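You operate a simulated robot arm through the tools that you are given. There is no shell and no other tool.

The job below is to be done with a simulated robot arm. You get a single attempt, and the scene is never put back.

Task
Soak the teal bundle clean in the suds, rinse it in the teal bowl and press it out.
Fine: it ends on the slab; the other bundles stay as they are.

It is judged by the outcome, as a careful person would: the job done as asked, and still so three seconds after it is handed in. It fails if anything else is knocked over, pushed out of place, dropped, spilled or broken.

Robot
A 7-joint arm with a two-finger parallel gripper, fixed in place. Base frame: the origin is on the floor under the middle of its stand, x ahead of it, y to its left, z up; the work surface is at about z = 740. Units: mm, degrees, N and s.
It reaches about 1524 mm from its shoulder. Its first joint turns from -149.0 to 149.0 degrees. Payload 3.5 kg.
Tool frame: the origin (TCP) lies between the finger pads and is the grasp point; the fingertips stand 23 mm ahead of it; z points along the fingers, y is the line along which they close. The gripper opens to 94 mm. The fingers are 38 mm wide and 10 mm thick; the gripper's body (54 by 96 mm) begins 39 mm behind the TCP.
Orientation is that of the tool frame in the base frame, as [roll, pitch, yaw] about the fixed x, y, z axes, in that order (R = Rz(yaw) Ry(pitch) Rx(roll)). With the fingers straight down and closing along the base's y, the tool's x points along the base's -x, its y along +y and its z along -z.

Tools
- The arm moves only by the tool drive_tool. Its argument "moves" is one flat list of numbers, 7 for each row, row after row: the shift along the tool's x, y, z in units of 300 mm (1.0 is 300 mm), then the turn, a rotation vector about the tool's x, y, z in units of 60 degrees (1.0 is 60 degrees), then the opening in per cent of the stroke, from 0 (shut) to 100 (fully open). In form: [tx, ty, tz, rx, ry, rz, claw, tx, ty, tz, rx, ry, rz, claw, ...]. A call has 1 to 20 rows; each row is the pose to reach, as a shift and turn from the pose commanded when the call began, along the tool's axes at that moment. A call with a number of a shift or a turn outside -1 to 1 is refused whole. Rows are played at 5 a second. More than 50 mm and 8.6 degrees between two rows, or a gripper value outside its range, and nothing of the call is played. Where a pose cannot be reached the arm comes as near as it can. A force on the tool above 50 N (or 10 N above the force at the start of the call, whichever is more), or a blocked arm, ends the call early, and 0.2 s more pass. The fingers move at their own pace (about 153 mm/s each) and stop on an object; they squeeze with about 30 N. The grip force told is the motor's: it shows also when the fingers shut on nothing. Time passes only in rows, and 0.2 s behind the last, so rows that repeat a pose let the fingers close. It gives the time, the measured TCP pose, the force on the tool (base axes), the opening and the grip force at its end, in the units of the frame above (readings bear some noise), with the torque about the TCP (base axes, N m) and any sound that the robot's microphone picked up.
- Cameras (640 x 400 px; columns grow to the right, rows downward): "scene" is fixed at [401.1, 503.9, 1502.2]; the picture's right is [0.40, -0.92, 0.00], its down [-0.86, -0.38, -0.34] and it looks along [0.31, 0.14, -0.94] (base axes); focal length 240 px, centre (320, 200). "wrist" rides on the gripper at [86, 16, -74] in the tool frame; the picture's right is [-0.18, 0.98, 0.00], its down [-0.58, -0.11, -0.81] and it looks along [-0.79, -0.15, 0.59] (tool axes); focal length 243 px, centre (320, 200). There is no depth. A picture from a camera that has moved, and an enlarged one, comes with that camera's place and axes in the base frame and with its lens. The place of the scene camera against the robot may be out by one fixed shift of up to 18 mm in any direction.
- snapshot(camera): a new picture of that camera. It takes no simulated time.
- close_up(camera, box): a new picture of the part [left, top, right, bottom] of that camera's present view, enlarged. It takes no simulated time.
- hand_in(): hands the job in; it is judged then, once.

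Places have to be worked out from the pictures, the camera data and where the tool is seen. Open the gripper and draw the arm clear of the work before you hand the job in, unless the task says otherwise.

The tools are called after ">>>" by a JSON object that holds its "method" and its "body". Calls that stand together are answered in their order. drive_tool: Moves the arm, as the interface text tells. Its arguments: {"type":"object","properties":{"moves":{"type":"array","items":{"type":"number"}}},"required":["moves"]} The other tools are called the same way: snapshot (camera) takes a picture; close_up (camera, box) takes an enlarged picture of a part of a camera's view; hand_in () hands the job in.

At the start:

```text
time_s: 0.0
tool_pos: [639.9, 893.3, 1115.8]
orientation: [180.0, 0.0, -180.0]
wrist_force: [0.4, 0.2, 0.0]
torque: [-0.04, -0.04, -0.01]
gripper_width: 94.2
grip_force: 0.0
```

scene: 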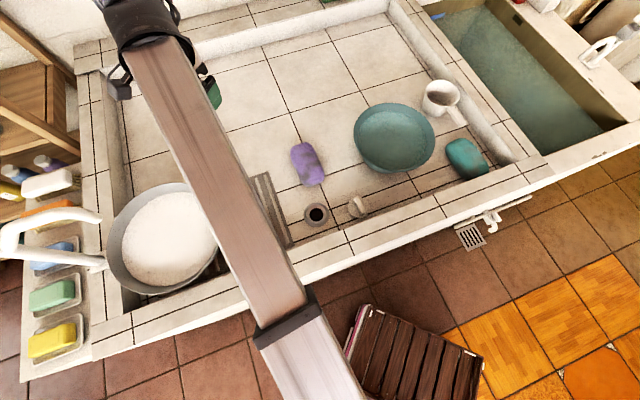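
wrist: 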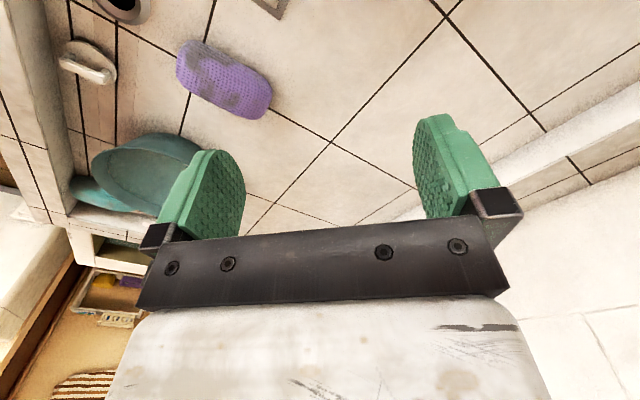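

I start by looking at the scene in detail: the teal bundle appears right of the teal bowl, the suds basin at the left. I take enlarged pictures.

>>> {"method": "close_up", "body": {"camera": "scene", "box": [280, 60, 520, 210]}}

>>> {"method": "close_up", "body": {"camera": "scene", "box": [80, 130, 320, 280]}}

>>> {"method": "close_up", "body": {"camera": "scene", "box": [0, 150, 120, 380]}}

>>> {"method": "close_up", "body": {"camera": "wrist", "box": [0, 0, 320, 200]}}

```text
2.67 times, centred on (400, 135) of scene
camera zoom: at [401.1, 503.9, 1502.2], right [0.4, -0.92, 0.0], down [-0.86, -0.38, -0.34], along [0.31, 0.14, -0.94], focal length 640 px, centre (107, 373)
```

zoom: 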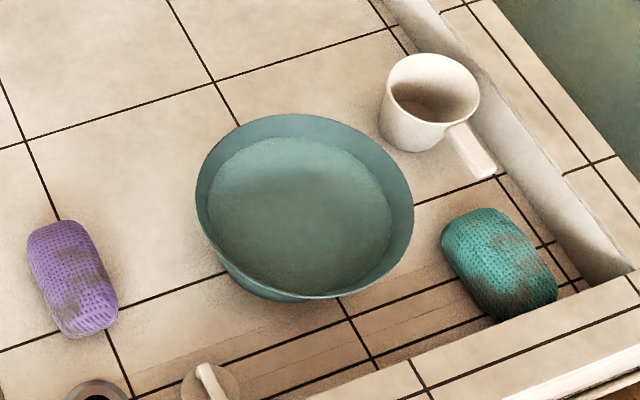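

```text
2.67 times, centred on (200, 205) of scene
camera zoom: at [401.1, 503.9, 1502.2], right [0.4, -0.92, 0.0], down [-0.86, -0.38, -0.34], along [0.31, 0.14, -0.94], focal length 640 px, centre (640, 187)
```

zoom: 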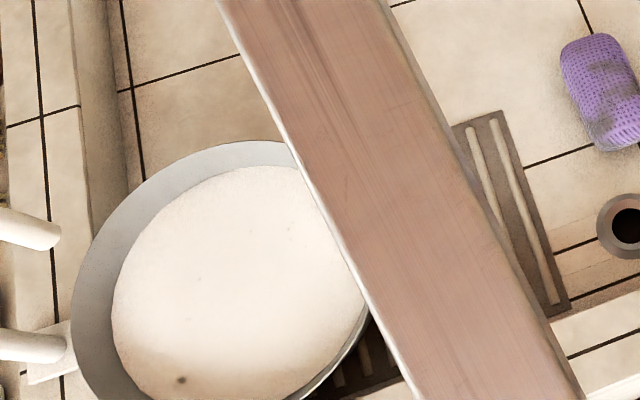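

```text
1.74 times, centred on (60, 265) of scene
camera zoom: at [401.1, 503.9, 1502.2], right [0.4, -0.92, 0.0], down [-0.86, -0.38, -0.34], along [0.31, 0.14, -0.94], focal length 417 px, centre (772, 87)
```

zoom: 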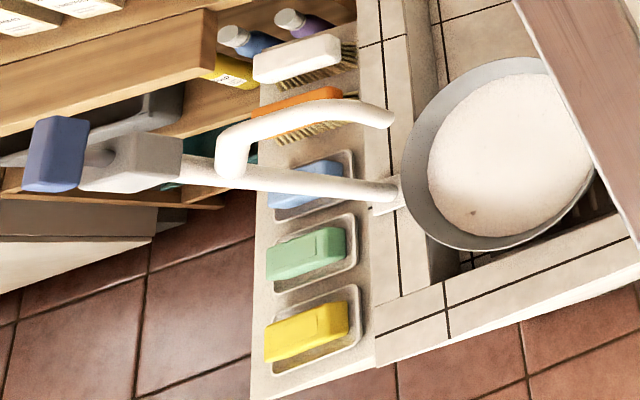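

```text
2.00 times, centred on (160, 100) of wrist
camera zoom: at [553.0, 908.9, 1190.3], right [0.18, 0.98, 0.0], down [0.58, -0.11, 0.81], along [0.79, -0.15, -0.59], focal length 485 px, centre (640, 400)
```

zoom: 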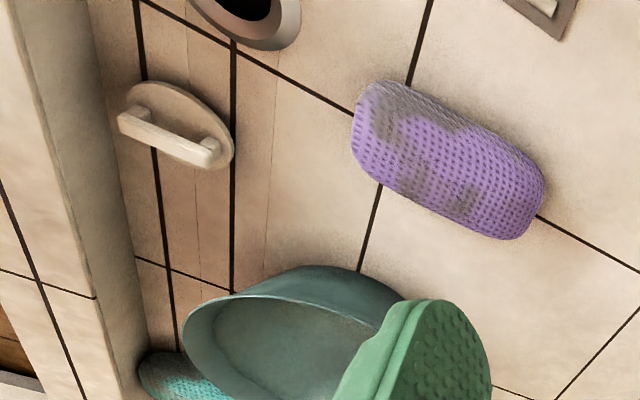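

The forearm hides the middle of the scene. The teal bundle is judged at about (978, 215), the teal bowl at about (930, 465), and the suds pot at about (340, 950). I move the tool at height toward the bundle, to free the view and look for the slab.

>>> {"method": "drive_tool", "body": {"moves": [-0.0625, -0.12, 0, 0, 0, 0, 100, -0.125, -0.24, 0, 0, 0, 0, 100, -0.1875, -0.36, 0, 0, 0, 0, 100, -0.25, -0.48, 0, 0, 0, 0, 100, -0.3125, -0.6, 0, 0, 0, 0, 100, -0.375, -0.72, 0, 0, 0, 0, 100, -0.4375, -0.84, 0, 0, 0, 0, 100, -0.5, -0.96, 0, 0, 0, 0, 100]}}

>>> {"method": "snapshot", "body": {"camera": "scene"}}

>>> {"method": "snapshot", "body": {"camera": "wrist"}}

```text
time_s: 1.8
tool_pos: [789.3, 605.2, 1112.1]
orientation: [180.0, 0.0, -179.8]
wrist_force: [0.0, 0.8, -0.7]
torque: [-0.03, -0.02, -0.01]
gripper_width: 93.9
grip_force: 0.1
```

```text
taken
```

scene: 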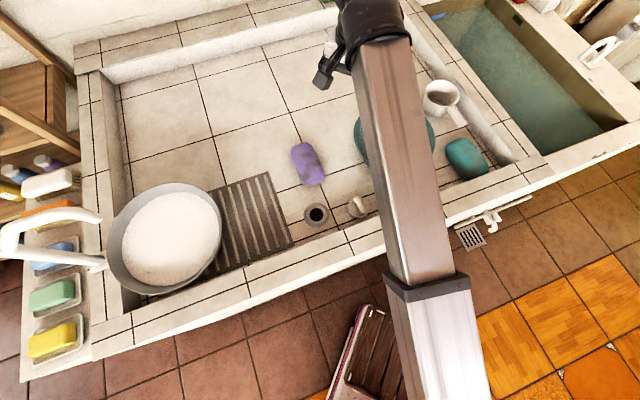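

```text
taken
camera wrist: at [704.3, 622.2, 1187.2], right [0.18, 0.98, 0.0], down [0.58, -0.11, 0.81], along [0.79, -0.15, -0.59], focal length 243 px, centre (320, 200)
```

wrist: 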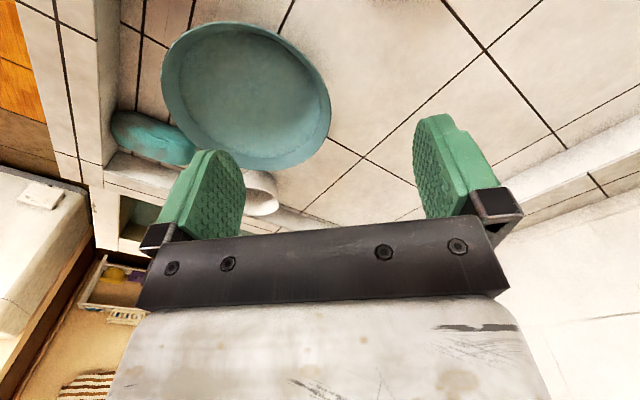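

A ribbed board lies between the suds pot and the purple bundle; it may be the slab. I enlarge it and the rest.

>>> {"method": "close_up", "body": {"camera": "scene", "box": [100, 150, 340, 300]}}

>>> {"method": "close_up", "body": {"camera": "scene", "box": [290, 140, 370, 230]}}

>>> {"method": "close_up", "body": {"camera": "scene", "box": [60, 20, 340, 195]}}

>>> {"method": "close_up", "body": {"camera": "wrist", "box": [90, 0, 350, 220]}}

```text
2.67 times, centred on (220, 225) of scene
camera zoom: at [401.1, 503.9, 1502.2], right [0.4, -0.92, 0.0], down [-0.86, -0.38, -0.34], along [0.31, 0.14, -0.94], focal length 640 px, centre (587, 133)
```

zoom: 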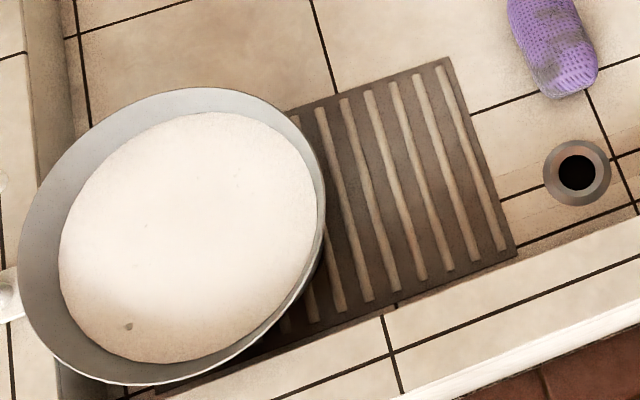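

```text
4.44 times, centred on (330, 185) of scene
camera zoom: at [401.1, 503.9, 1502.2], right [0.4, -0.92, 0.0], down [-0.86, -0.38, -0.34], along [0.31, 0.14, -0.94], focal length 1066 px, centre (276, 267)
```

zoom: 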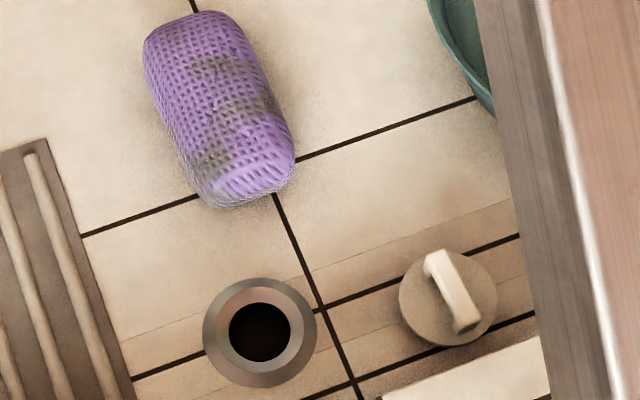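

```text
2.29 times, centred on (200, 108) of scene
camera zoom: at [401.1, 503.9, 1502.2], right [0.4, -0.92, 0.0], down [-0.86, -0.38, -0.34], along [0.31, 0.14, -0.94], focal length 548 px, centre (594, 411)
```

zoom: 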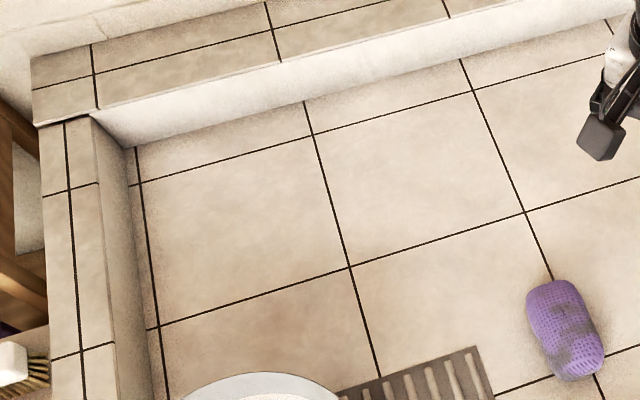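

```text
1.82 times, centred on (220, 110) of wrist
camera zoom: at [704.3, 622.2, 1187.2], right [0.18, 0.98, 0.0], down [0.58, -0.11, 0.81], along [0.79, -0.15, -0.59], focal length 441 px, centre (502, 364)
```

zoom: 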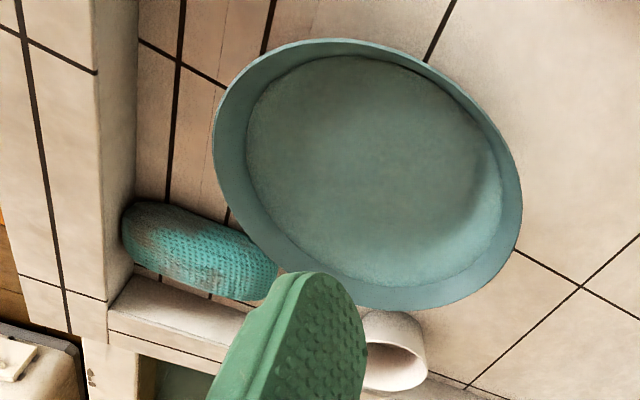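

The ribbed slab lies in the tiled trough next to the suds pot; purple bundle, drain and plug lie right of it. Now I move the tool toward the teal bundle in the right front corner, staying high, for a better wrist view.

>>> {"method": "drive_tool", "body": {"moves": [0, -0.12, 0.025, 0, 0, 0, 100, 0, -0.24, 0.05, 0, 0, 0, 100, 0, -0.36, 0.075, 0, 0, 0, 100, 0, -0.48, 0.1, 0, 0, 0, 100, 0, -0.6, 0.125, 0, 0, 0, 100, 0, -0.72, 0.15, 0, 0, 0, 100, 0, -0.84, 0.175, 0, 0, 0, 100, 0, -0.96, 0.2, 0, 0, 0, 100]}}

>>> {"method": "snapshot", "body": {"camera": "scene"}}

>>> {"method": "snapshot", "body": {"camera": "wrist"}}

```text
time_s: 3.6
tool_pos: [792.4, 315.2, 1056.5]
orientation: [-180.0, 0.0, -180.0]
wrist_force: [0.4, -0.1, 1.2]
torque: [0.01, -0.04, 0.03]
gripper_width: 94.0
grip_force: 0.0
```

```text
taken
```

scene: 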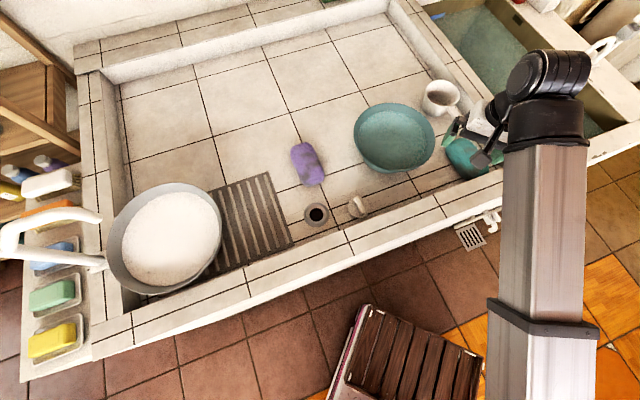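

```text
taken
camera wrist: at [705.7, 332.4, 1131.2], right [0.18, 0.98, 0.0], down [0.58, -0.11, 0.81], along [0.79, -0.15, -0.59], focal length 243 px, centre (320, 200)
```

wrist: 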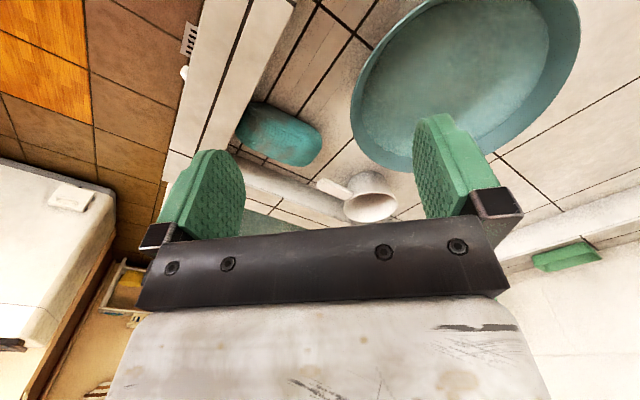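

The wrist view puts the bundle centre near (973, 206), agreeing with the scene camera. I enlarge it to see its clearance to the curbs.

>>> {"method": "close_up", "body": {"camera": "wrist", "box": [180, 60, 380, 185]}}

>>> {"method": "close_up", "body": {"camera": "scene", "box": [400, 80, 560, 180]}}

```text
3.20 times, centred on (280, 122) of wrist
camera zoom: at [705.7, 332.4, 1131.2], right [0.18, 0.98, 0.0], down [0.58, -0.11, 0.81], along [0.79, -0.15, -0.59], focal length 776 px, centre (448, 448)
```

zoom: 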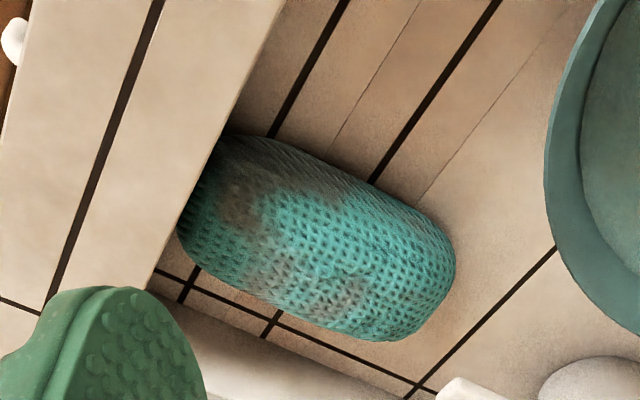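

```text
4.00 times, centred on (480, 130) of scene
camera zoom: at [401.1, 503.9, 1502.2], right [0.4, -0.92, 0.0], down [-0.86, -0.38, -0.34], along [0.31, 0.14, -0.94], focal length 960 px, centre (-320, 480)
```

zoom: 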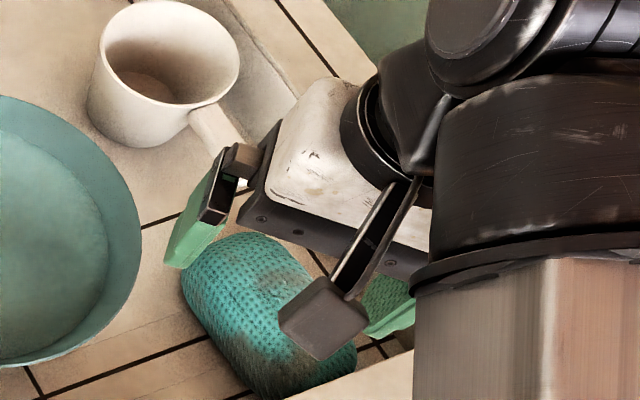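

The bundle's long axis runs about 48° in the base frame (square to the front curb), its width is about 80–85 mm, its centre about (977, 207). The curb top is at about z = 810. I hover over it at z ≈ 930 with the tool yawed by +48° so the fingers straddle its sides.

>>> {"method": "drive_tool", "body": {"moves": [-0.077, -0.045, 0.053, 0, 0, -0.1, 100, -0.154, -0.09, 0.106, 0, 0, -0.2, 100, -0.231, -0.135, 0.159, 0, 0, -0.3, 100, -0.308, -0.18, 0.212, 0, 0, -0.4, 100, -0.385, -0.225, 0.265, 0, 0, -0.5, 100, -0.462, -0.27, 0.318, 0, 0, -0.6, 100, -0.539, -0.315, 0.371, 0, 0, -0.7, 100, -0.615, -0.361, 0.422, 0, 0, -0.8, 100, -0.615, -0.361, 0.422, 0, 0, -0.8, 100]}}

>>> {"method": "snapshot", "body": {"camera": "wrist"}}

>>> {"method": "snapshot", "body": {"camera": "scene"}}

```text
time_s: 5.6
tool_pos: [972.5, 206.5, 926.8]
orientation: [-179.9, -0.1, -132.0]
wrist_force: [0.0, -0.1, 0.4]
torque: [-0.05, 0.03, 0.02]
gripper_width: 94.2
grip_force: 0.0
```

```text
taken
camera wrist: at [904.0, 154.2, 1001.9], right [-0.61, 0.79, 0.0], down [0.47, 0.36, 0.81], along [0.64, 0.49, -0.59], focal length 243 px, centre (320, 200)
```

wrist: 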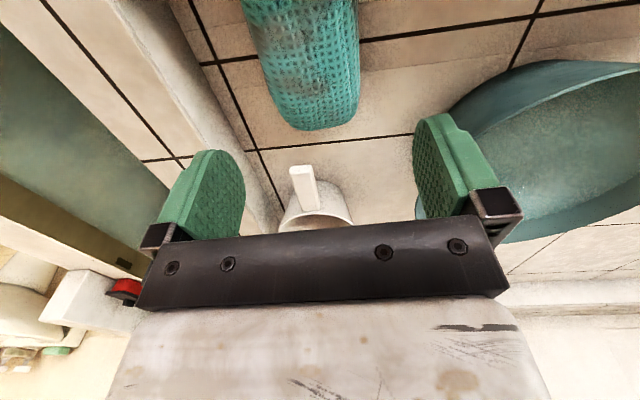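

```text
taken
```

scene: 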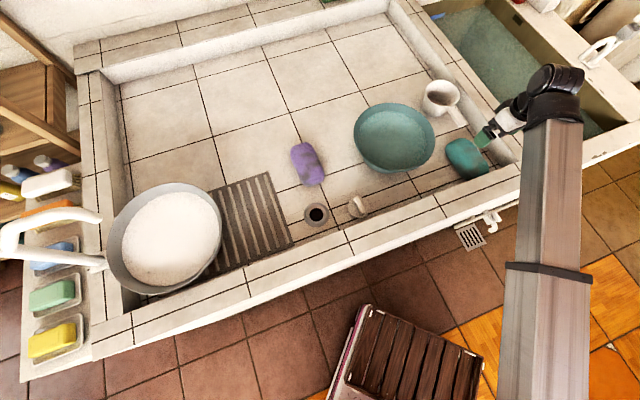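

At this hover the bundle's axis sits about 11 mm to the right-curb side of the tool centre. I enlarge to refine before descending.

>>> {"method": "close_up", "body": {"camera": "wrist", "box": [200, 0, 440, 150]}}

>>> {"method": "close_up", "body": {"camera": "scene", "box": [420, 90, 540, 190]}}

```text
2.67 times, centred on (320, 75) of wrist
camera zoom: at [904.0, 154.2, 1001.9], right [-0.61, 0.79, 0.0], down [0.47, 0.36, 0.81], along [0.64, 0.49, -0.59], focal length 647 px, centre (320, 533)
```

zoom: 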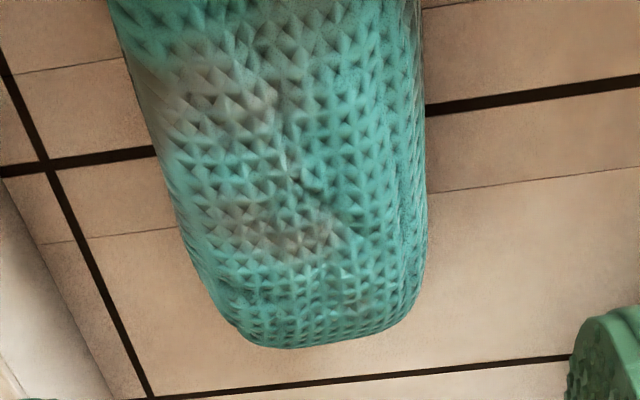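

```text
4.00 times, centred on (480, 140) of scene
camera zoom: at [401.1, 503.9, 1502.2], right [0.4, -0.92, 0.0], down [-0.86, -0.38, -0.34], along [0.31, 0.14, -0.94], focal length 960 px, centre (-320, 440)
```

zoom: 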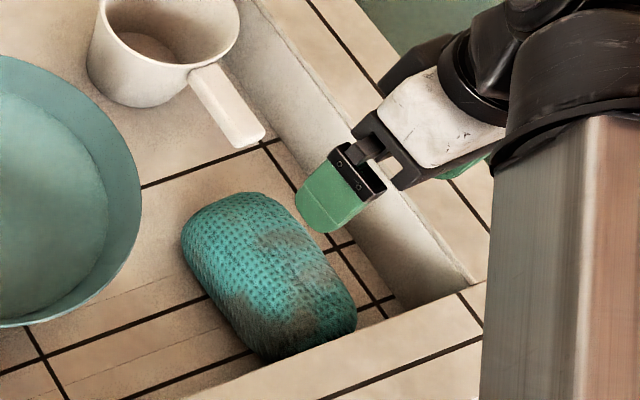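

The bundle's centre line is 10 mm off toward the tool's -y; I correct by that, shift 10 mm inward along the bundle, and go down to z ≈ 840 to check the fit.

>>> {"method": "drive_tool", "body": {"moves": [-0.0167, -0.0175, 0.05, 0, 0, 0, 100, -0.0333, -0.035, 0.1, 0, 0, 0, 100, -0.0333, -0.035, 0.17, 0, 0, 0, 100, -0.0333, -0.035, 0.23, 0, 0, 0, 100, -0.0333, -0.035, 0.29, 0, 0, 0, 100, -0.0333, -0.035, 0.29, 0, 0, 0, 100]}}

>>> {"method": "snapshot", "body": {"camera": "wrist"}}

>>> {"method": "close_up", "body": {"camera": "scene", "box": [420, 90, 540, 190]}}

```text
time_s: 7.0
tool_pos: [989.0, 209.9, 839.7]
orientation: [-180.0, 0.0, -132.0]
wrist_force: [-0.5, -0.3, 0.1]
torque: [-0.03, -0.02, -0.04]
gripper_width: 93.9
grip_force: 0.0
```

```text
taken
camera wrist: at [919.8, 155.3, 915.1], right [-0.61, 0.79, 0.0], down [0.47, 0.36, 0.81], along [0.64, 0.49, -0.59], focal length 243 px, centre (320, 200)
```

wrist: 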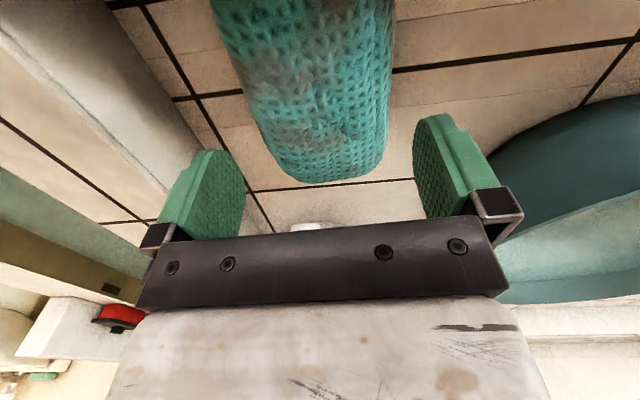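

```text
4.00 times, centred on (480, 140) of scene
camera zoom: at [401.1, 503.9, 1502.2], right [0.4, -0.92, 0.0], down [-0.86, -0.38, -0.34], along [0.31, 0.14, -0.94], focal length 960 px, centre (-320, 440)
```

zoom: 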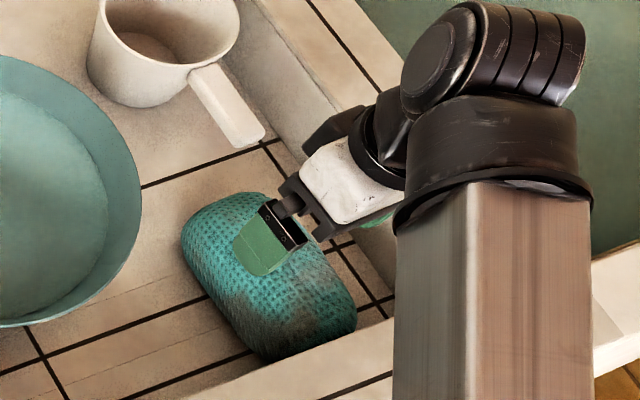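

The bundle is now centred between the fingers with about 5 mm spare each side. I descend slowly to z ≈ 776.

>>> {"method": "drive_tool", "body": {"moves": [0, 0, 0.045, 0, 0, 0, 100, 0, 0, 0.09, 0, 0, 0, 100, 0, 0, 0.135, 0, 0, 0, 100, 0, 0, 0.175, 0, 0, 0, 100, 0, 0, 0.213, 0, 0, 0, 100, 0, 0, 0.213, 0, 0, 0, 100]}}

>>> {"method": "snapshot", "body": {"camera": "wrist"}}

>>> {"method": "close_up", "body": {"camera": "scene", "box": [420, 90, 540, 190]}}

```text
time_s: 8.4
tool_pos: [988.4, 208.0, 777.0]
orientation: [180.0, 0.0, -132.0]
wrist_force: [0.0, 0.7, -0.2]
torque: [0.0, 0.02, -0.01]
gripper_width: 94.4
grip_force: 0.1
```

```text
taken
camera wrist: at [918.3, 155.6, 852.0], right [-0.61, 0.79, 0.0], down [0.47, 0.36, 0.81], along [0.64, 0.49, -0.59], focal length 243 px, centre (320, 200)
```

wrist: 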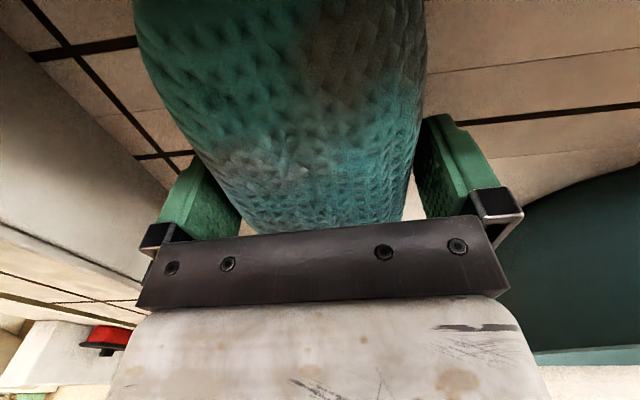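

```text
4.00 times, centred on (480, 140) of scene
camera zoom: at [401.1, 503.9, 1502.2], right [0.4, -0.92, 0.0], down [-0.86, -0.38, -0.34], along [0.31, 0.14, -0.94], focal length 960 px, centre (-320, 440)
```

zoom: 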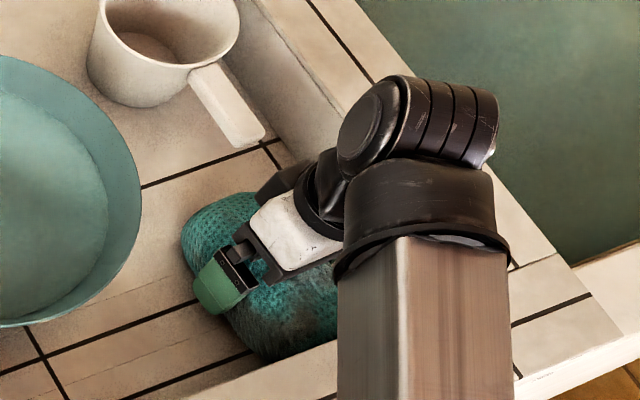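

No contact on the way down and the bundle is between the pads. I close the gripper.

>>> {"method": "drive_tool", "body": {"moves": [0, 0, 0, 0, 0, 0, 60, 0, 0, 0, 0, 0, 0, 30, 0, 0, 0, 0, 0, 0, 0, 0, 0, 0, 0, 0, 0, 0, 0, 0, 0, 0, 0, 0, 0]}}

>>> {"method": "snapshot", "body": {"camera": "wrist"}}

```text
time_s: 9.6
tool_pos: [987.8, 209.2, 777.0]
orientation: [179.9, 0.0, -132.0]
wrist_force: [0.5, 0.4, -0.1]
torque: [-0.01, 0.0, 0.01]
gripper_width: 87.6
grip_force: 29.7
```

```text
taken
camera wrist: at [918.3, 155.6, 852.0], right [-0.61, 0.79, 0.0], down [0.47, 0.36, 0.81], along [0.64, 0.49, -0.59], focal length 243 px, centre (320, 200)
```

wrist: 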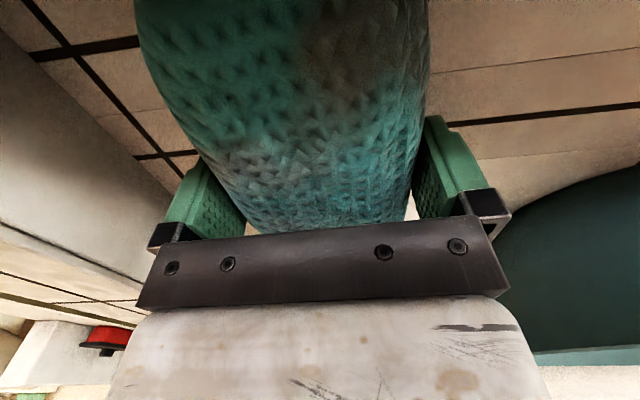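

The fingers hold it at 87.6 mm with 30 N. I lift slowly and check the hold.

>>> {"method": "drive_tool", "body": {"moves": [0, 0, -0.03, 0, 0, 0, 0, 0, 0, -0.08, 0, 0, 0, 0, 0, 0, -0.15, 0, 0, 0, 0, 0, 0, -0.22, 0, 0, 0, 0, 0, 0, -0.3, 0, 0, 0, 0, 0, 0, -0.3, 0, 0, 0, 0]}}

>>> {"method": "snapshot", "body": {"camera": "wrist"}}

>>> {"method": "snapshot", "body": {"camera": "scene"}}

```text
time_s: 11.0
tool_pos: [988.2, 207.3, 869.4]
orientation: [180.0, 0.0, -132.0]
wrist_force: [-0.7, -0.1, -0.9]
torque: [0.0, 0.0, 0.01]
gripper_width: 87.1
grip_force: 30.1
```

```text
taken
camera wrist: at [918.6, 155.5, 943.9], right [-0.61, 0.79, 0.0], down [0.47, 0.36, 0.81], along [0.64, 0.49, -0.59], focal length 243 px, centre (320, 200)
```

wrist: 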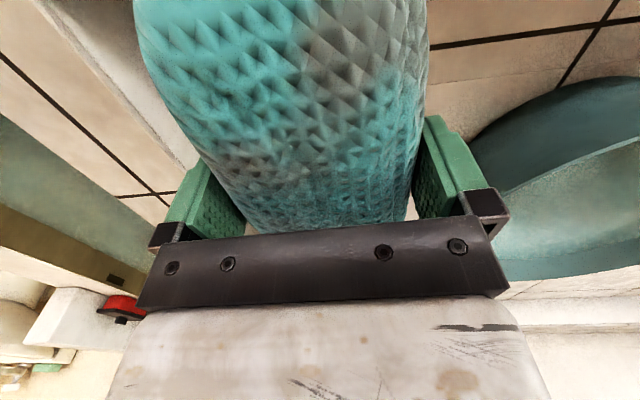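

```text
taken
```

scene: 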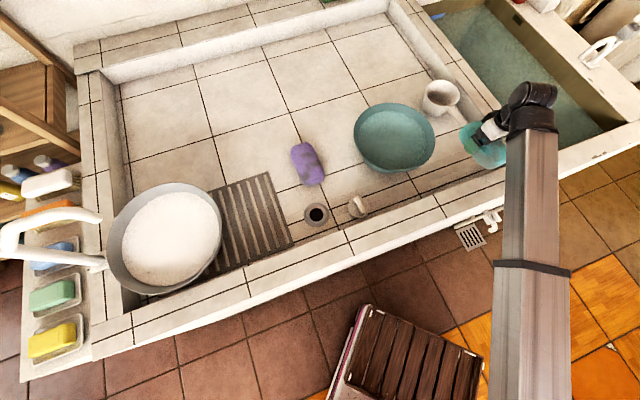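

The bundle is lifted cleanly. I raise it to z ≈ 1030 and start travelling along the trough's front toward the suds pot, keeping the same yaw so the camera stays on the robot's side.

>>> {"method": "drive_tool", "body": {"moves": [0, 0, -0.13, 0, 0, 0, 0, 0, 0, -0.27, 0, 0, 0, 0, 0, 0, -0.41, 0, 0, 0, 0, 0, 0.06, -0.54, 0, 0, 0, 0, 0, 0.19, -0.56, 0, 0, 0, 0, 0, 0.32, -0.56, 0, 0, 0, 0, 0, 0.45, -0.56, 0, 0, 0, 0, 0, 0.58, -0.56, 0, 0, 0, 0, 0, 0.71, -0.56, 0, 0, 0, 0, 0, 0.84, -0.56, 0, 0, 0, 0, 0, 0.96, -0.56, 0, 0, 0, 0]}}

>>> {"method": "drive_tool", "body": {"moves": [0, 0.13, 0, 0, 0, 0, 0, 0, 0.26, 0, 0, 0, 0, 0, 0, 0.39, 0, 0, 0, 0, 0, 0, 0.52, 0, 0, 0, 0, 0, 0, 0.65, 0, 0, 0, 0, 0, 0, 0.78, 0, 0, 0, 0, 0, 0, 0.9, 0, 0, 0, 0, 0, 0, 0.96, 0, 0, 0, 0, 0]}}

>>> {"method": "snapshot", "body": {"camera": "wrist"}}

>>> {"method": "snapshot", "body": {"camera": "scene"}}

```text
time_s: 13.4
tool_pos: [773.1, 399.3, 1037.4]
orientation: [179.9, 0.0, -132.0]
wrist_force: [-0.3, 0.6, -1.2]
torque: [0.03, -0.04, 0.0]
gripper_width: 86.9
grip_force: 29.9
```

```text
time_s: 15.2
tool_pos: [558.6, 595.5, 1036.5]
orientation: [180.0, -0.1, -132.0]
wrist_force: [1.0, 0.3, -0.8]
torque: [-0.01, 0.04, -0.02]
gripper_width: 86.8
grip_force: 30.1
```

```text
taken
camera wrist: at [489.0, 541.8, 1111.0], right [-0.61, 0.79, 0.0], down [0.47, 0.36, 0.81], along [0.64, 0.49, -0.59], focal length 243 px, centre (320, 200)
```

wrist: 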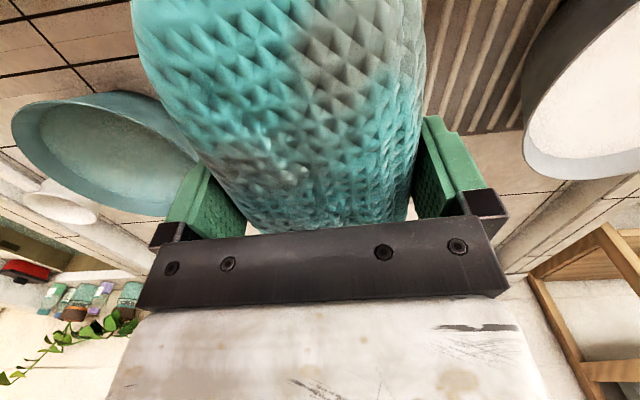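

```text
taken
```

scene: 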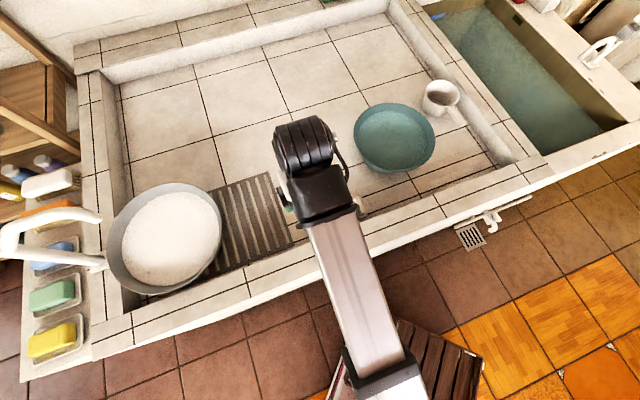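

The suds pot comes into view at the right. I move another 150 mm to see it fully in the wrist view.

>>> {"method": "drive_tool", "body": {"moves": [0, 0.12, 0, 0, 0, 0, 0, 0, 0.24, 0, 0, 0, 0, 0, 0, 0.36, 0, 0, 0, 0, 0, 0, 0.46, 0, 0, 0, 0, 0, 0, 0.5, 0, 0, 0, 0, 0]}}

>>> {"method": "snapshot", "body": {"camera": "wrist"}}

>>> {"method": "snapshot", "body": {"camera": "scene"}}

```text
time_s: 16.4
tool_pos: [448.1, 693.0, 1036.4]
orientation: [180.0, 0.0, -131.9]
wrist_force: [0.1, -0.2, -1.6]
torque: [0.0, 0.0, -0.01]
gripper_width: 86.3
grip_force: 29.8
```

```text
taken
camera wrist: at [378.4, 639.8, 1110.2], right [-0.61, 0.79, 0.0], down [0.47, 0.36, 0.81], along [0.64, 0.49, -0.59], focal length 243 px, centre (320, 200)
```

wrist: 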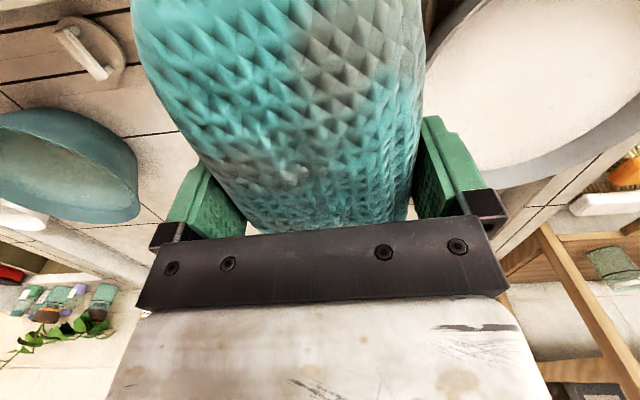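

```text
taken
```

scene: 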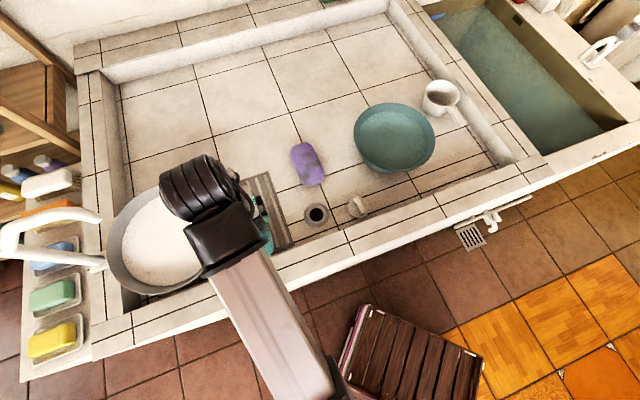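

I enlarge the pot rim in the wrist view to triangulate its height against the scene view.

>>> {"method": "close_up", "body": {"camera": "wrist", "box": [400, 0, 640, 200]}}

>>> {"method": "close_up", "body": {"camera": "scene", "box": [0, 160, 260, 320]}}

```text
2.00 times, centred on (520, 100) of wrist
camera zoom: at [378.4, 639.8, 1110.2], right [-0.61, 0.79, 0.0], down [0.47, 0.36, 0.81], along [0.64, 0.49, -0.59], focal length 485 px, centre (-80, 400)
```

zoom: 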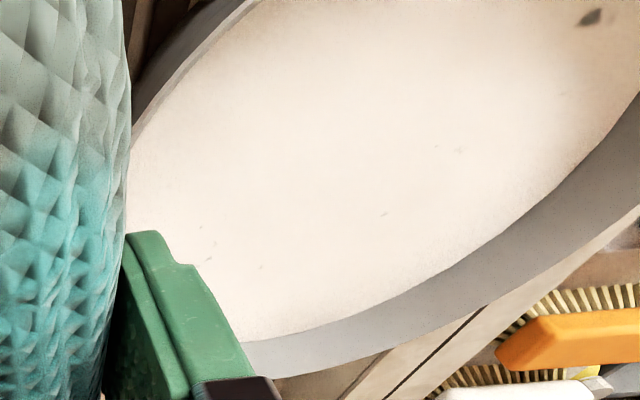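

```text
2.46 times, centred on (130, 240) of scene
camera zoom: at [401.1, 503.9, 1502.2], right [0.4, -0.92, 0.0], down [-0.86, -0.38, -0.34], along [0.31, 0.14, -0.94], focal length 590 px, centre (788, 102)
```

zoom: 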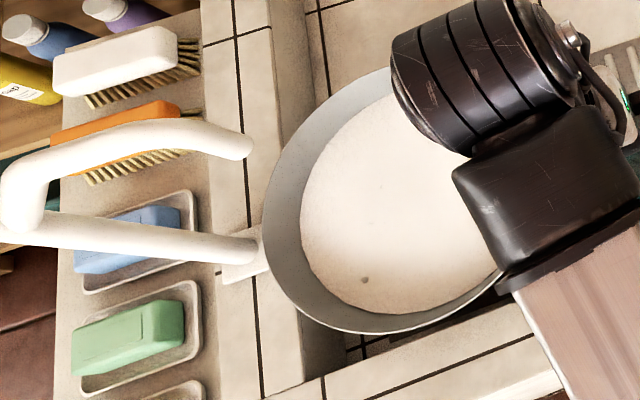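

Rim of the suds pot is at about z = 853, centre about (351, 954), suds surface about z = 812. The white tap on the left seems to arch over the pot, so I look at it closely before coming nearer.

>>> {"method": "close_up", "body": {"camera": "scene", "box": [0, 190, 130, 285]}}

>>> {"method": "close_up", "body": {"camera": "scene", "box": [80, 190, 160, 290]}}

```text
4.21 times, centred on (65, 238) of scene
camera zoom: at [401.1, 503.9, 1502.2], right [0.4, -0.92, 0.0], down [-0.86, -0.38, -0.34], along [0.31, 0.14, -0.94], focal length 1010 px, centre (1394, 42)
```

zoom: 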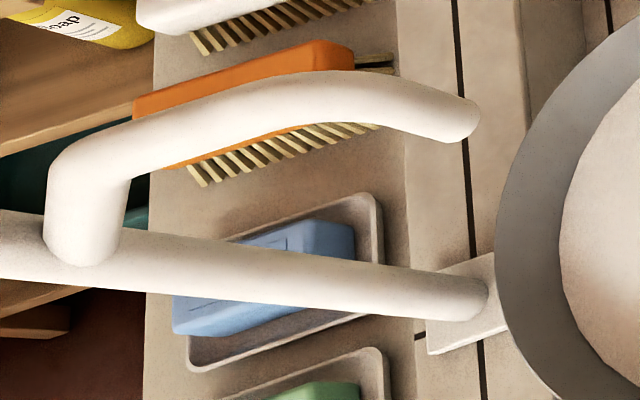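

```text
4.00 times, centred on (120, 240) of scene
camera zoom: at [401.1, 503.9, 1502.2], right [0.4, -0.92, 0.0], down [-0.86, -0.38, -0.34], along [0.31, 0.14, -0.94], focal length 960 px, centre (1120, 40)
```

zoom: 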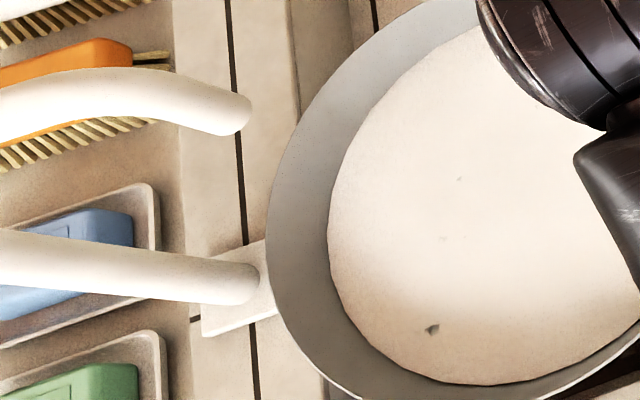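

The tap's column stands at about (218, 1087) and its spout reaches over the pot; the height of its end is uncertain, so I yaw the tool 20° to bring the spout into the wrist view and triangulate it.

>>> {"method": "drive_tool", "body": {"moves": [0, 0, 0, 0, 0, -0.11, 0, 0, 0, 0, 0, 0, -0.22, 0, 0, 0, 0, 0, 0, -0.34, 0, 0, 0, 0, 0, 0, -0.34, 0]}}

>>> {"method": "snapshot", "body": {"camera": "wrist"}}

```text
time_s: 17.4
tool_pos: [448.3, 692.2, 1037.0]
orientation: [180.0, 0.0, -111.5]
wrist_force: [0.7, -1.1, -0.3]
torque: [-0.05, 0.02, 0.0]
gripper_width: 86.3
grip_force: 29.9
```

```text
taken
camera wrist: at [401.6, 619.1, 1111.0], right [-0.85, 0.53, 0.0], down [0.31, 0.5, 0.81], along [0.43, 0.68, -0.59], focal length 243 px, centre (320, 200)
```

wrist: 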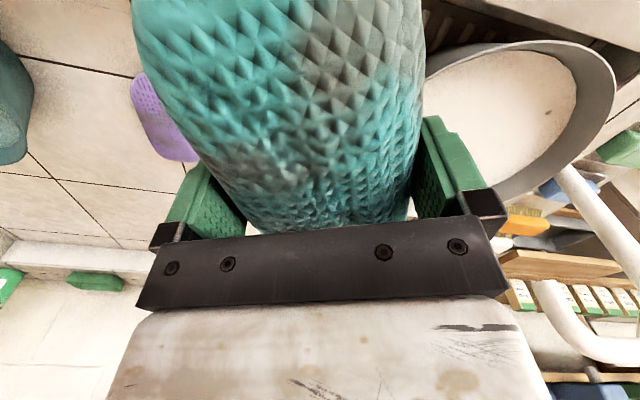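

Triangulation puts the spout's end at about (338, 966, 1030), right over the pot. So I will come in from the right under/beside it, leaning the tool 10° to the right. First I go to (520, 892, 917), right of the pot.

>>> {"method": "drive_tool", "body": {"moves": [-0.118, 0.0035, 0.067, -0.028, 0, 0, 0, -0.236, 0.007, 0.134, -0.056, 0, 0, 0, -0.354, 0.0105, 0.2, -0.084, 0, 0, 0, -0.472, 0.014, 0.267, -0.112, 0, 0, 0, -0.59, 0.0175, 0.334, -0.14, 0, 0, 0, -0.708, 0.021, 0.4, -0.167, 0, 0, 0, -0.708, 0.021, 0.4, -0.167, 0, 0, 0]}}

>>> {"method": "snapshot", "body": {"camera": "wrist"}}

>>> {"method": "snapshot", "body": {"camera": "scene"}}

```text
time_s: 19.0
tool_pos: [520.1, 895.7, 914.4]
orientation: [170.0, 0.0, -111.5]
wrist_force: [0.3, 0.6, -1.9]
torque: [0.0, 0.01, 0.03]
gripper_width: 86.2
grip_force: 30.4
```

```text
taken
camera wrist: at [485.2, 816.3, 990.5], right [-0.83, 0.53, 0.17], down [0.44, 0.45, 0.78], along [0.33, 0.72, -0.61], focal length 243 px, centre (320, 200)
```

wrist: 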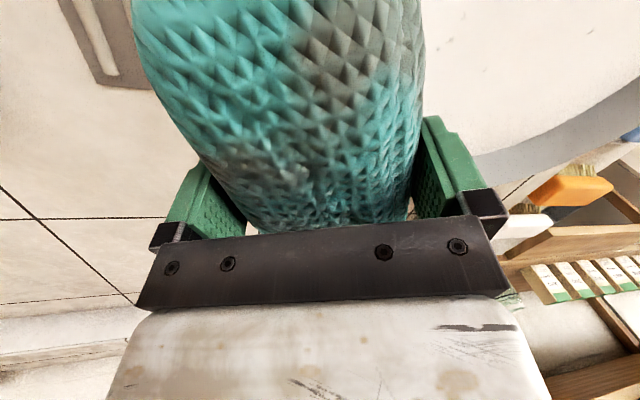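

```text
taken
```

scene: 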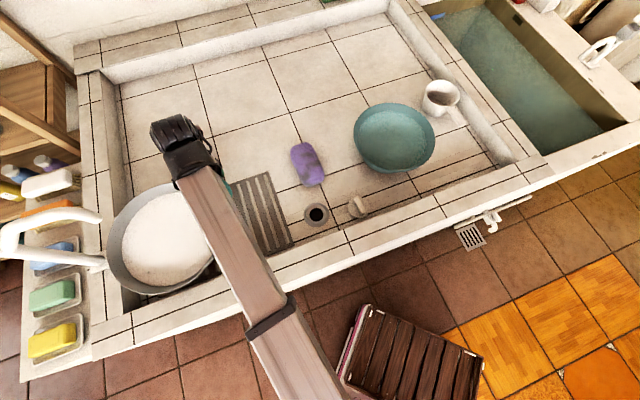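

The lean is right and the wrist position matches my model (wrist hub 180 mm behind the TCP). I slide left by 100 mm and check the gap to the spout.

>>> {"method": "drive_tool", "body": {"moves": [0.005, 0.11, 0.0194, 0, 0, 0, 0, 0.01, 0.22, 0.0388, 0, 0, 0, 0, 0.016, 0.33, 0.058, 0, 0, 0, 0, 0.016, 0.33, 0.058, 0, 0, 0, 0]}}

>>> {"method": "snapshot", "body": {"camera": "wrist"}}

>>> {"method": "snapshot", "body": {"camera": "scene"}}

>>> {"method": "close_up", "body": {"camera": "scene", "box": [50, 120, 250, 310]}}

```text
time_s: 20.0
tool_pos: [423.5, 926.1, 913.8]
orientation: [169.9, 0.0, -111.5]
wrist_force: [0.9, -0.1, -0.7]
torque: [0.03, -0.02, -0.01]
gripper_width: 86.3
grip_force: 30.1
```

```text
taken
camera wrist: at [389.1, 847.7, 989.5], right [-0.83, 0.53, 0.17], down [0.44, 0.45, 0.78], along [0.33, 0.72, -0.61], focal length 243 px, centre (320, 200)
```

wrist: 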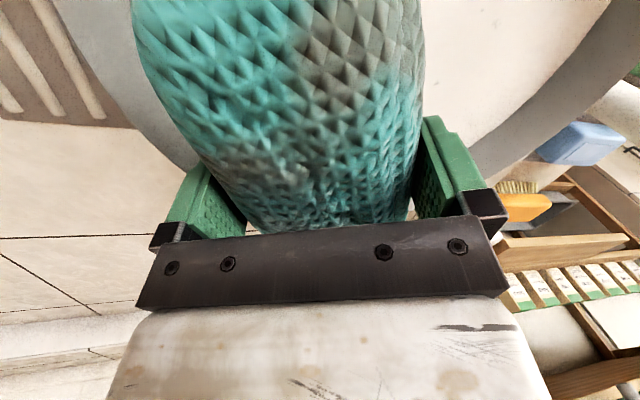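

```text
taken
```

scene: 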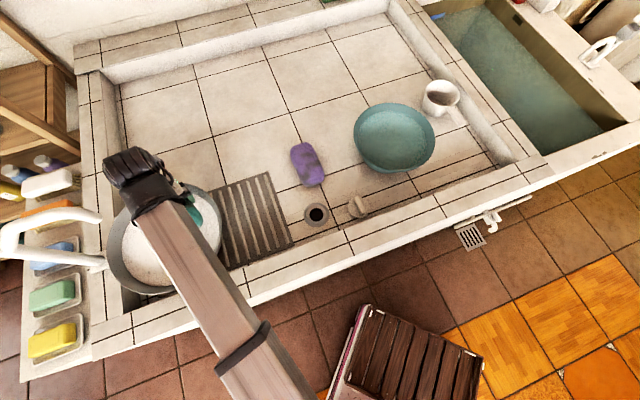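

```text
2.11 times, centred on (150, 215) of scene
camera zoom: at [401.1, 503.9, 1502.2], right [0.4, -0.92, 0.0], down [-0.86, -0.38, -0.34], along [0.31, 0.14, -0.94], focal length 505 px, centre (678, 168)
```

zoom: 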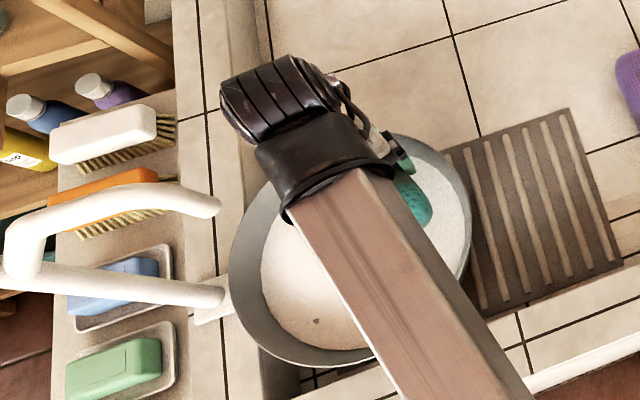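

The gap to the spout is still about 60 mm. I move another 36 mm left and go down slowly to z ≈ 850, with the bundle just above the suds.

>>> {"method": "drive_tool", "body": {"moves": [0, 0.06, 0.0103, 0, 0, 0, 0, 0, 0.117, 0.0207, 0, 0, 0, 0, 0, 0.1076, 0.0732, 0, 0, 0, 0, 0, 0.0982, 0.1257, 0, 0, 0, 0, 0, 0.0888, 0.1782, 0, 0, 0, 0, 0, 0.0794, 0.2307, 0, 0, 0, 0]}}

>>> {"method": "snapshot", "body": {"camera": "wrist"}}

>>> {"method": "close_up", "body": {"camera": "scene", "box": [50, 120, 250, 310]}}

```text
time_s: 21.4
tool_pos: [392.1, 938.2, 850.2]
orientation: [170.0, 0.0, -111.6]
wrist_force: [-0.1, -0.3, -0.6]
torque: [-0.03, -0.01, 0.01]
gripper_width: 86.2
grip_force: 29.8
```

```text
taken
camera wrist: at [358.1, 860.0, 927.7], right [-0.83, 0.53, 0.17], down [0.44, 0.45, 0.78], along [0.33, 0.72, -0.61], focal length 243 px, centre (320, 200)
```

wrist: 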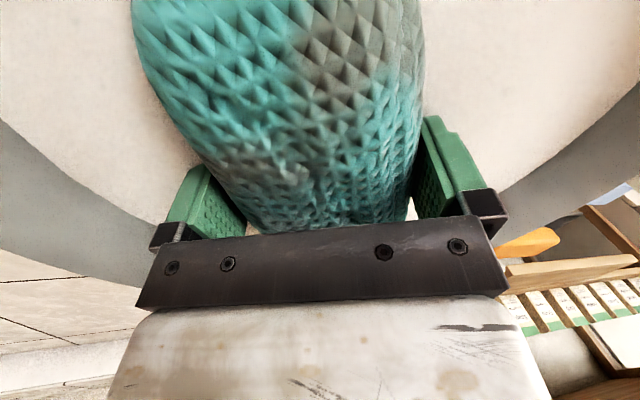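

```text
2.11 times, centred on (150, 215) of scene
camera zoom: at [401.1, 503.9, 1502.2], right [0.4, -0.92, 0.0], down [-0.86, -0.38, -0.34], along [0.31, 0.14, -0.94], focal length 505 px, centre (678, 168)
```

zoom: 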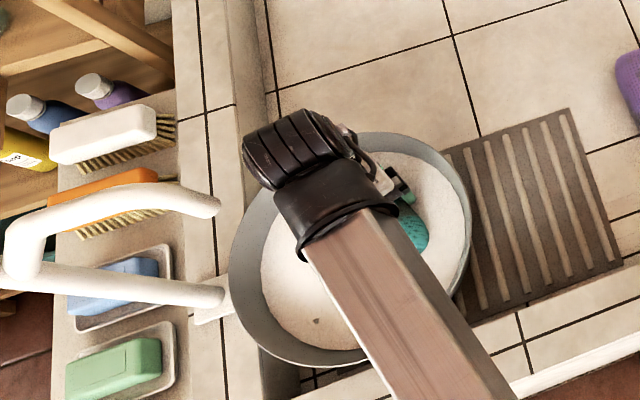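

Position is good and centred in the pot. I lower slowly into the suds to z ≈ 794.

>>> {"method": "drive_tool", "body": {"moves": [0, -0.0046, 0.0263, 0, 0, 0, 0, 0, -0.0093, 0.0525, 0, 0, 0, 0, 0, -0.0139, 0.0788, 0, 0, 0, 0, 0, -0.0186, 0.1051, 0, 0, 0, 0, 0, -0.0232, 0.1314, 0, 0, 0, 0, 0, -0.0278, 0.1576, 0, 0, 0, 0, 0, -0.0325, 0.1839, 0, 0, 0, 0, 0, -0.0325, 0.1839, 0, 0, 0, 0]}}

>>> {"method": "snapshot", "body": {"camera": "wrist"}}

>>> {"method": "close_up", "body": {"camera": "scene", "box": [50, 120, 250, 310]}}

```text
time_s: 23.2
tool_pos: [392.7, 939.6, 795.1]
orientation: [170.0, 0.0, -111.6]
wrist_force: [-0.3, 0.6, -2.2]
torque: [0.02, -0.02, 0.03]
gripper_width: 86.3
grip_force: 30.3
```

```text
taken
camera wrist: at [358.3, 860.0, 872.1], right [-0.83, 0.53, 0.17], down [0.44, 0.45, 0.78], along [0.33, 0.72, -0.61], focal length 243 px, centre (320, 200)
```

wrist: 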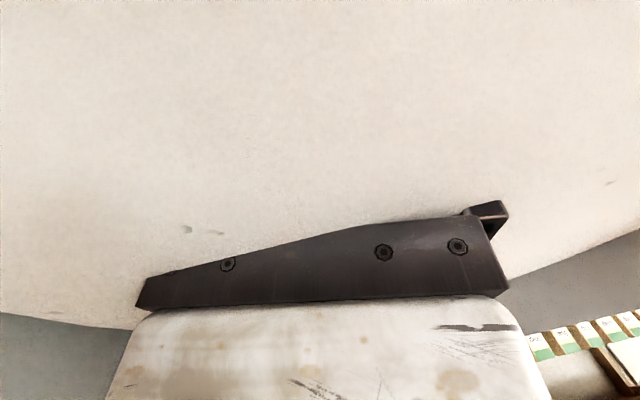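

```text
2.11 times, centred on (150, 215) of scene
camera zoom: at [401.1, 503.9, 1502.2], right [0.4, -0.92, 0.0], down [-0.86, -0.38, -0.34], along [0.31, 0.14, -0.94], focal length 505 px, centre (678, 168)
```

zoom: 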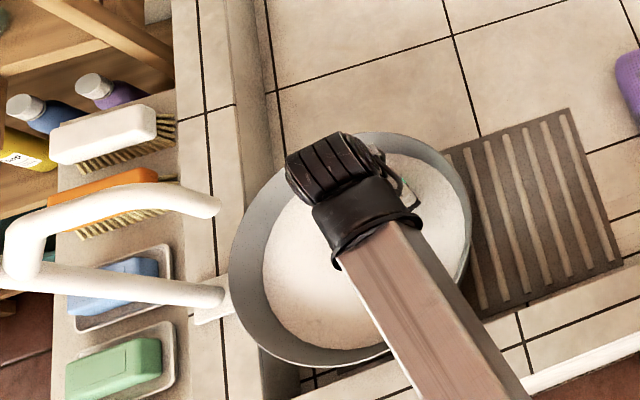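

The bundle is fully under the suds with no wall contact. I let it soak, with a slow gentle swish of ±9 mm.

>>> {"method": "drive_tool", "body": {"moves": [0.01, 0, 0, 0, 0, 0, 0, 0.02, 0, 0, 0, 0, 0, 0, 0.03, 0, 0, 0, 0, 0, 0, 0.02, 0, 0, 0, 0, 0, 0, 0.01, 0, 0, 0, 0, 0, 0, 0, 0, 0, 0, 0, 0, 0, -0.01, 0, 0, 0, 0, 0, 0, -0.02, 0, 0, 0, 0, 0, 0, -0.03, 0, 0, 0, 0, 0, 0, -0.02, 0, 0, 0, 0, 0, 0, -0.01, 0, 0, 0, 0, 0, 0, 0, 0, 0, 0, 0, 0, 0, 0.01, 0, 0, 0, 0, 0, 0, 0.02, 0, 0, 0, 0, 0, 0, 0.01, 0, 0, 0, 0, 0, 0, 0, 0, 0, 0, 0, 0, 0, 0, 0, 0, 0, 0, 0, 0, 0, 0, 0, 0, 0, 0, 0, 0, 0, 0, 0, 0, 0, 0, 0, 0, 0, 0, 0, 0, 0, 0]}}

>>> {"method": "drive_tool", "body": {"moves": [0.01, 0, 0, 0, 0, 0, 0, 0.02, 0, 0, 0, 0, 0, 0, 0.03, 0, 0, 0, 0, 0, 0, 0.02, 0, 0, 0, 0, 0, 0, 0.01, 0, 0, 0, 0, 0, 0, 0, 0, 0, 0, 0, 0, 0, -0.01, 0, 0, 0, 0, 0, 0, -0.02, 0, 0, 0, 0, 0, 0, -0.03, 0, 0, 0, 0, 0, 0, -0.02, 0, 0, 0, 0, 0, 0, -0.01, 0, 0, 0, 0, 0, 0, 0, 0, 0, 0, 0, 0, 0, 0.01, 0, 0, 0, 0, 0, 0, 0.02, 0, 0, 0, 0, 0, 0, 0.01, 0, 0, 0, 0, 0, 0, 0, 0, 0, 0, 0, 0, 0, 0, 0, 0, 0, 0, 0, 0, 0, 0, 0, 0, 0, 0, 0, 0, 0, 0, 0, 0, 0, 0, 0, 0, 0, 0, 0, 0, 0, 0]}}

>>> {"method": "snapshot", "body": {"camera": "wrist"}}

>>> {"method": "close_up", "body": {"camera": "scene", "box": [50, 120, 250, 310]}}

```text
refused: moves must be a list of 7 to 140 entries
```

```text
refused: moves must be a list of 7 to 140 entries
```

```text
taken
camera wrist: at [358.3, 860.0, 872.1], right [-0.83, 0.53, 0.17], down [0.44, 0.45, 0.78], along [0.33, 0.72, -0.61], focal length 243 px, centre (320, 200)
```

wrist: 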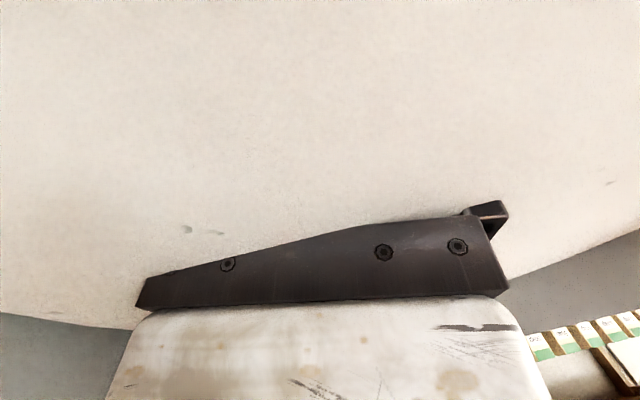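

```text
2.11 times, centred on (150, 215) of scene
camera zoom: at [401.1, 503.9, 1502.2], right [0.4, -0.92, 0.0], down [-0.86, -0.38, -0.34], along [0.31, 0.14, -0.94], focal length 505 px, centre (678, 168)
```

zoom: 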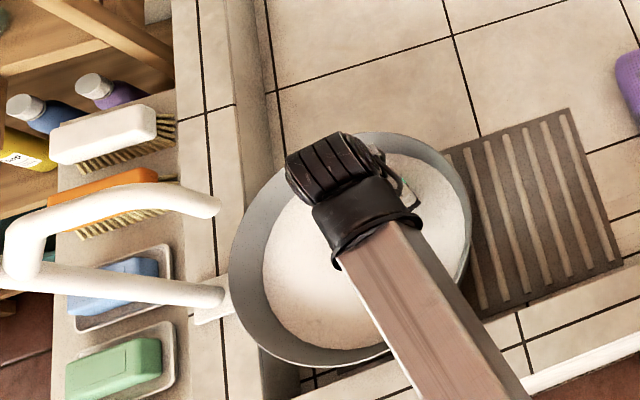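

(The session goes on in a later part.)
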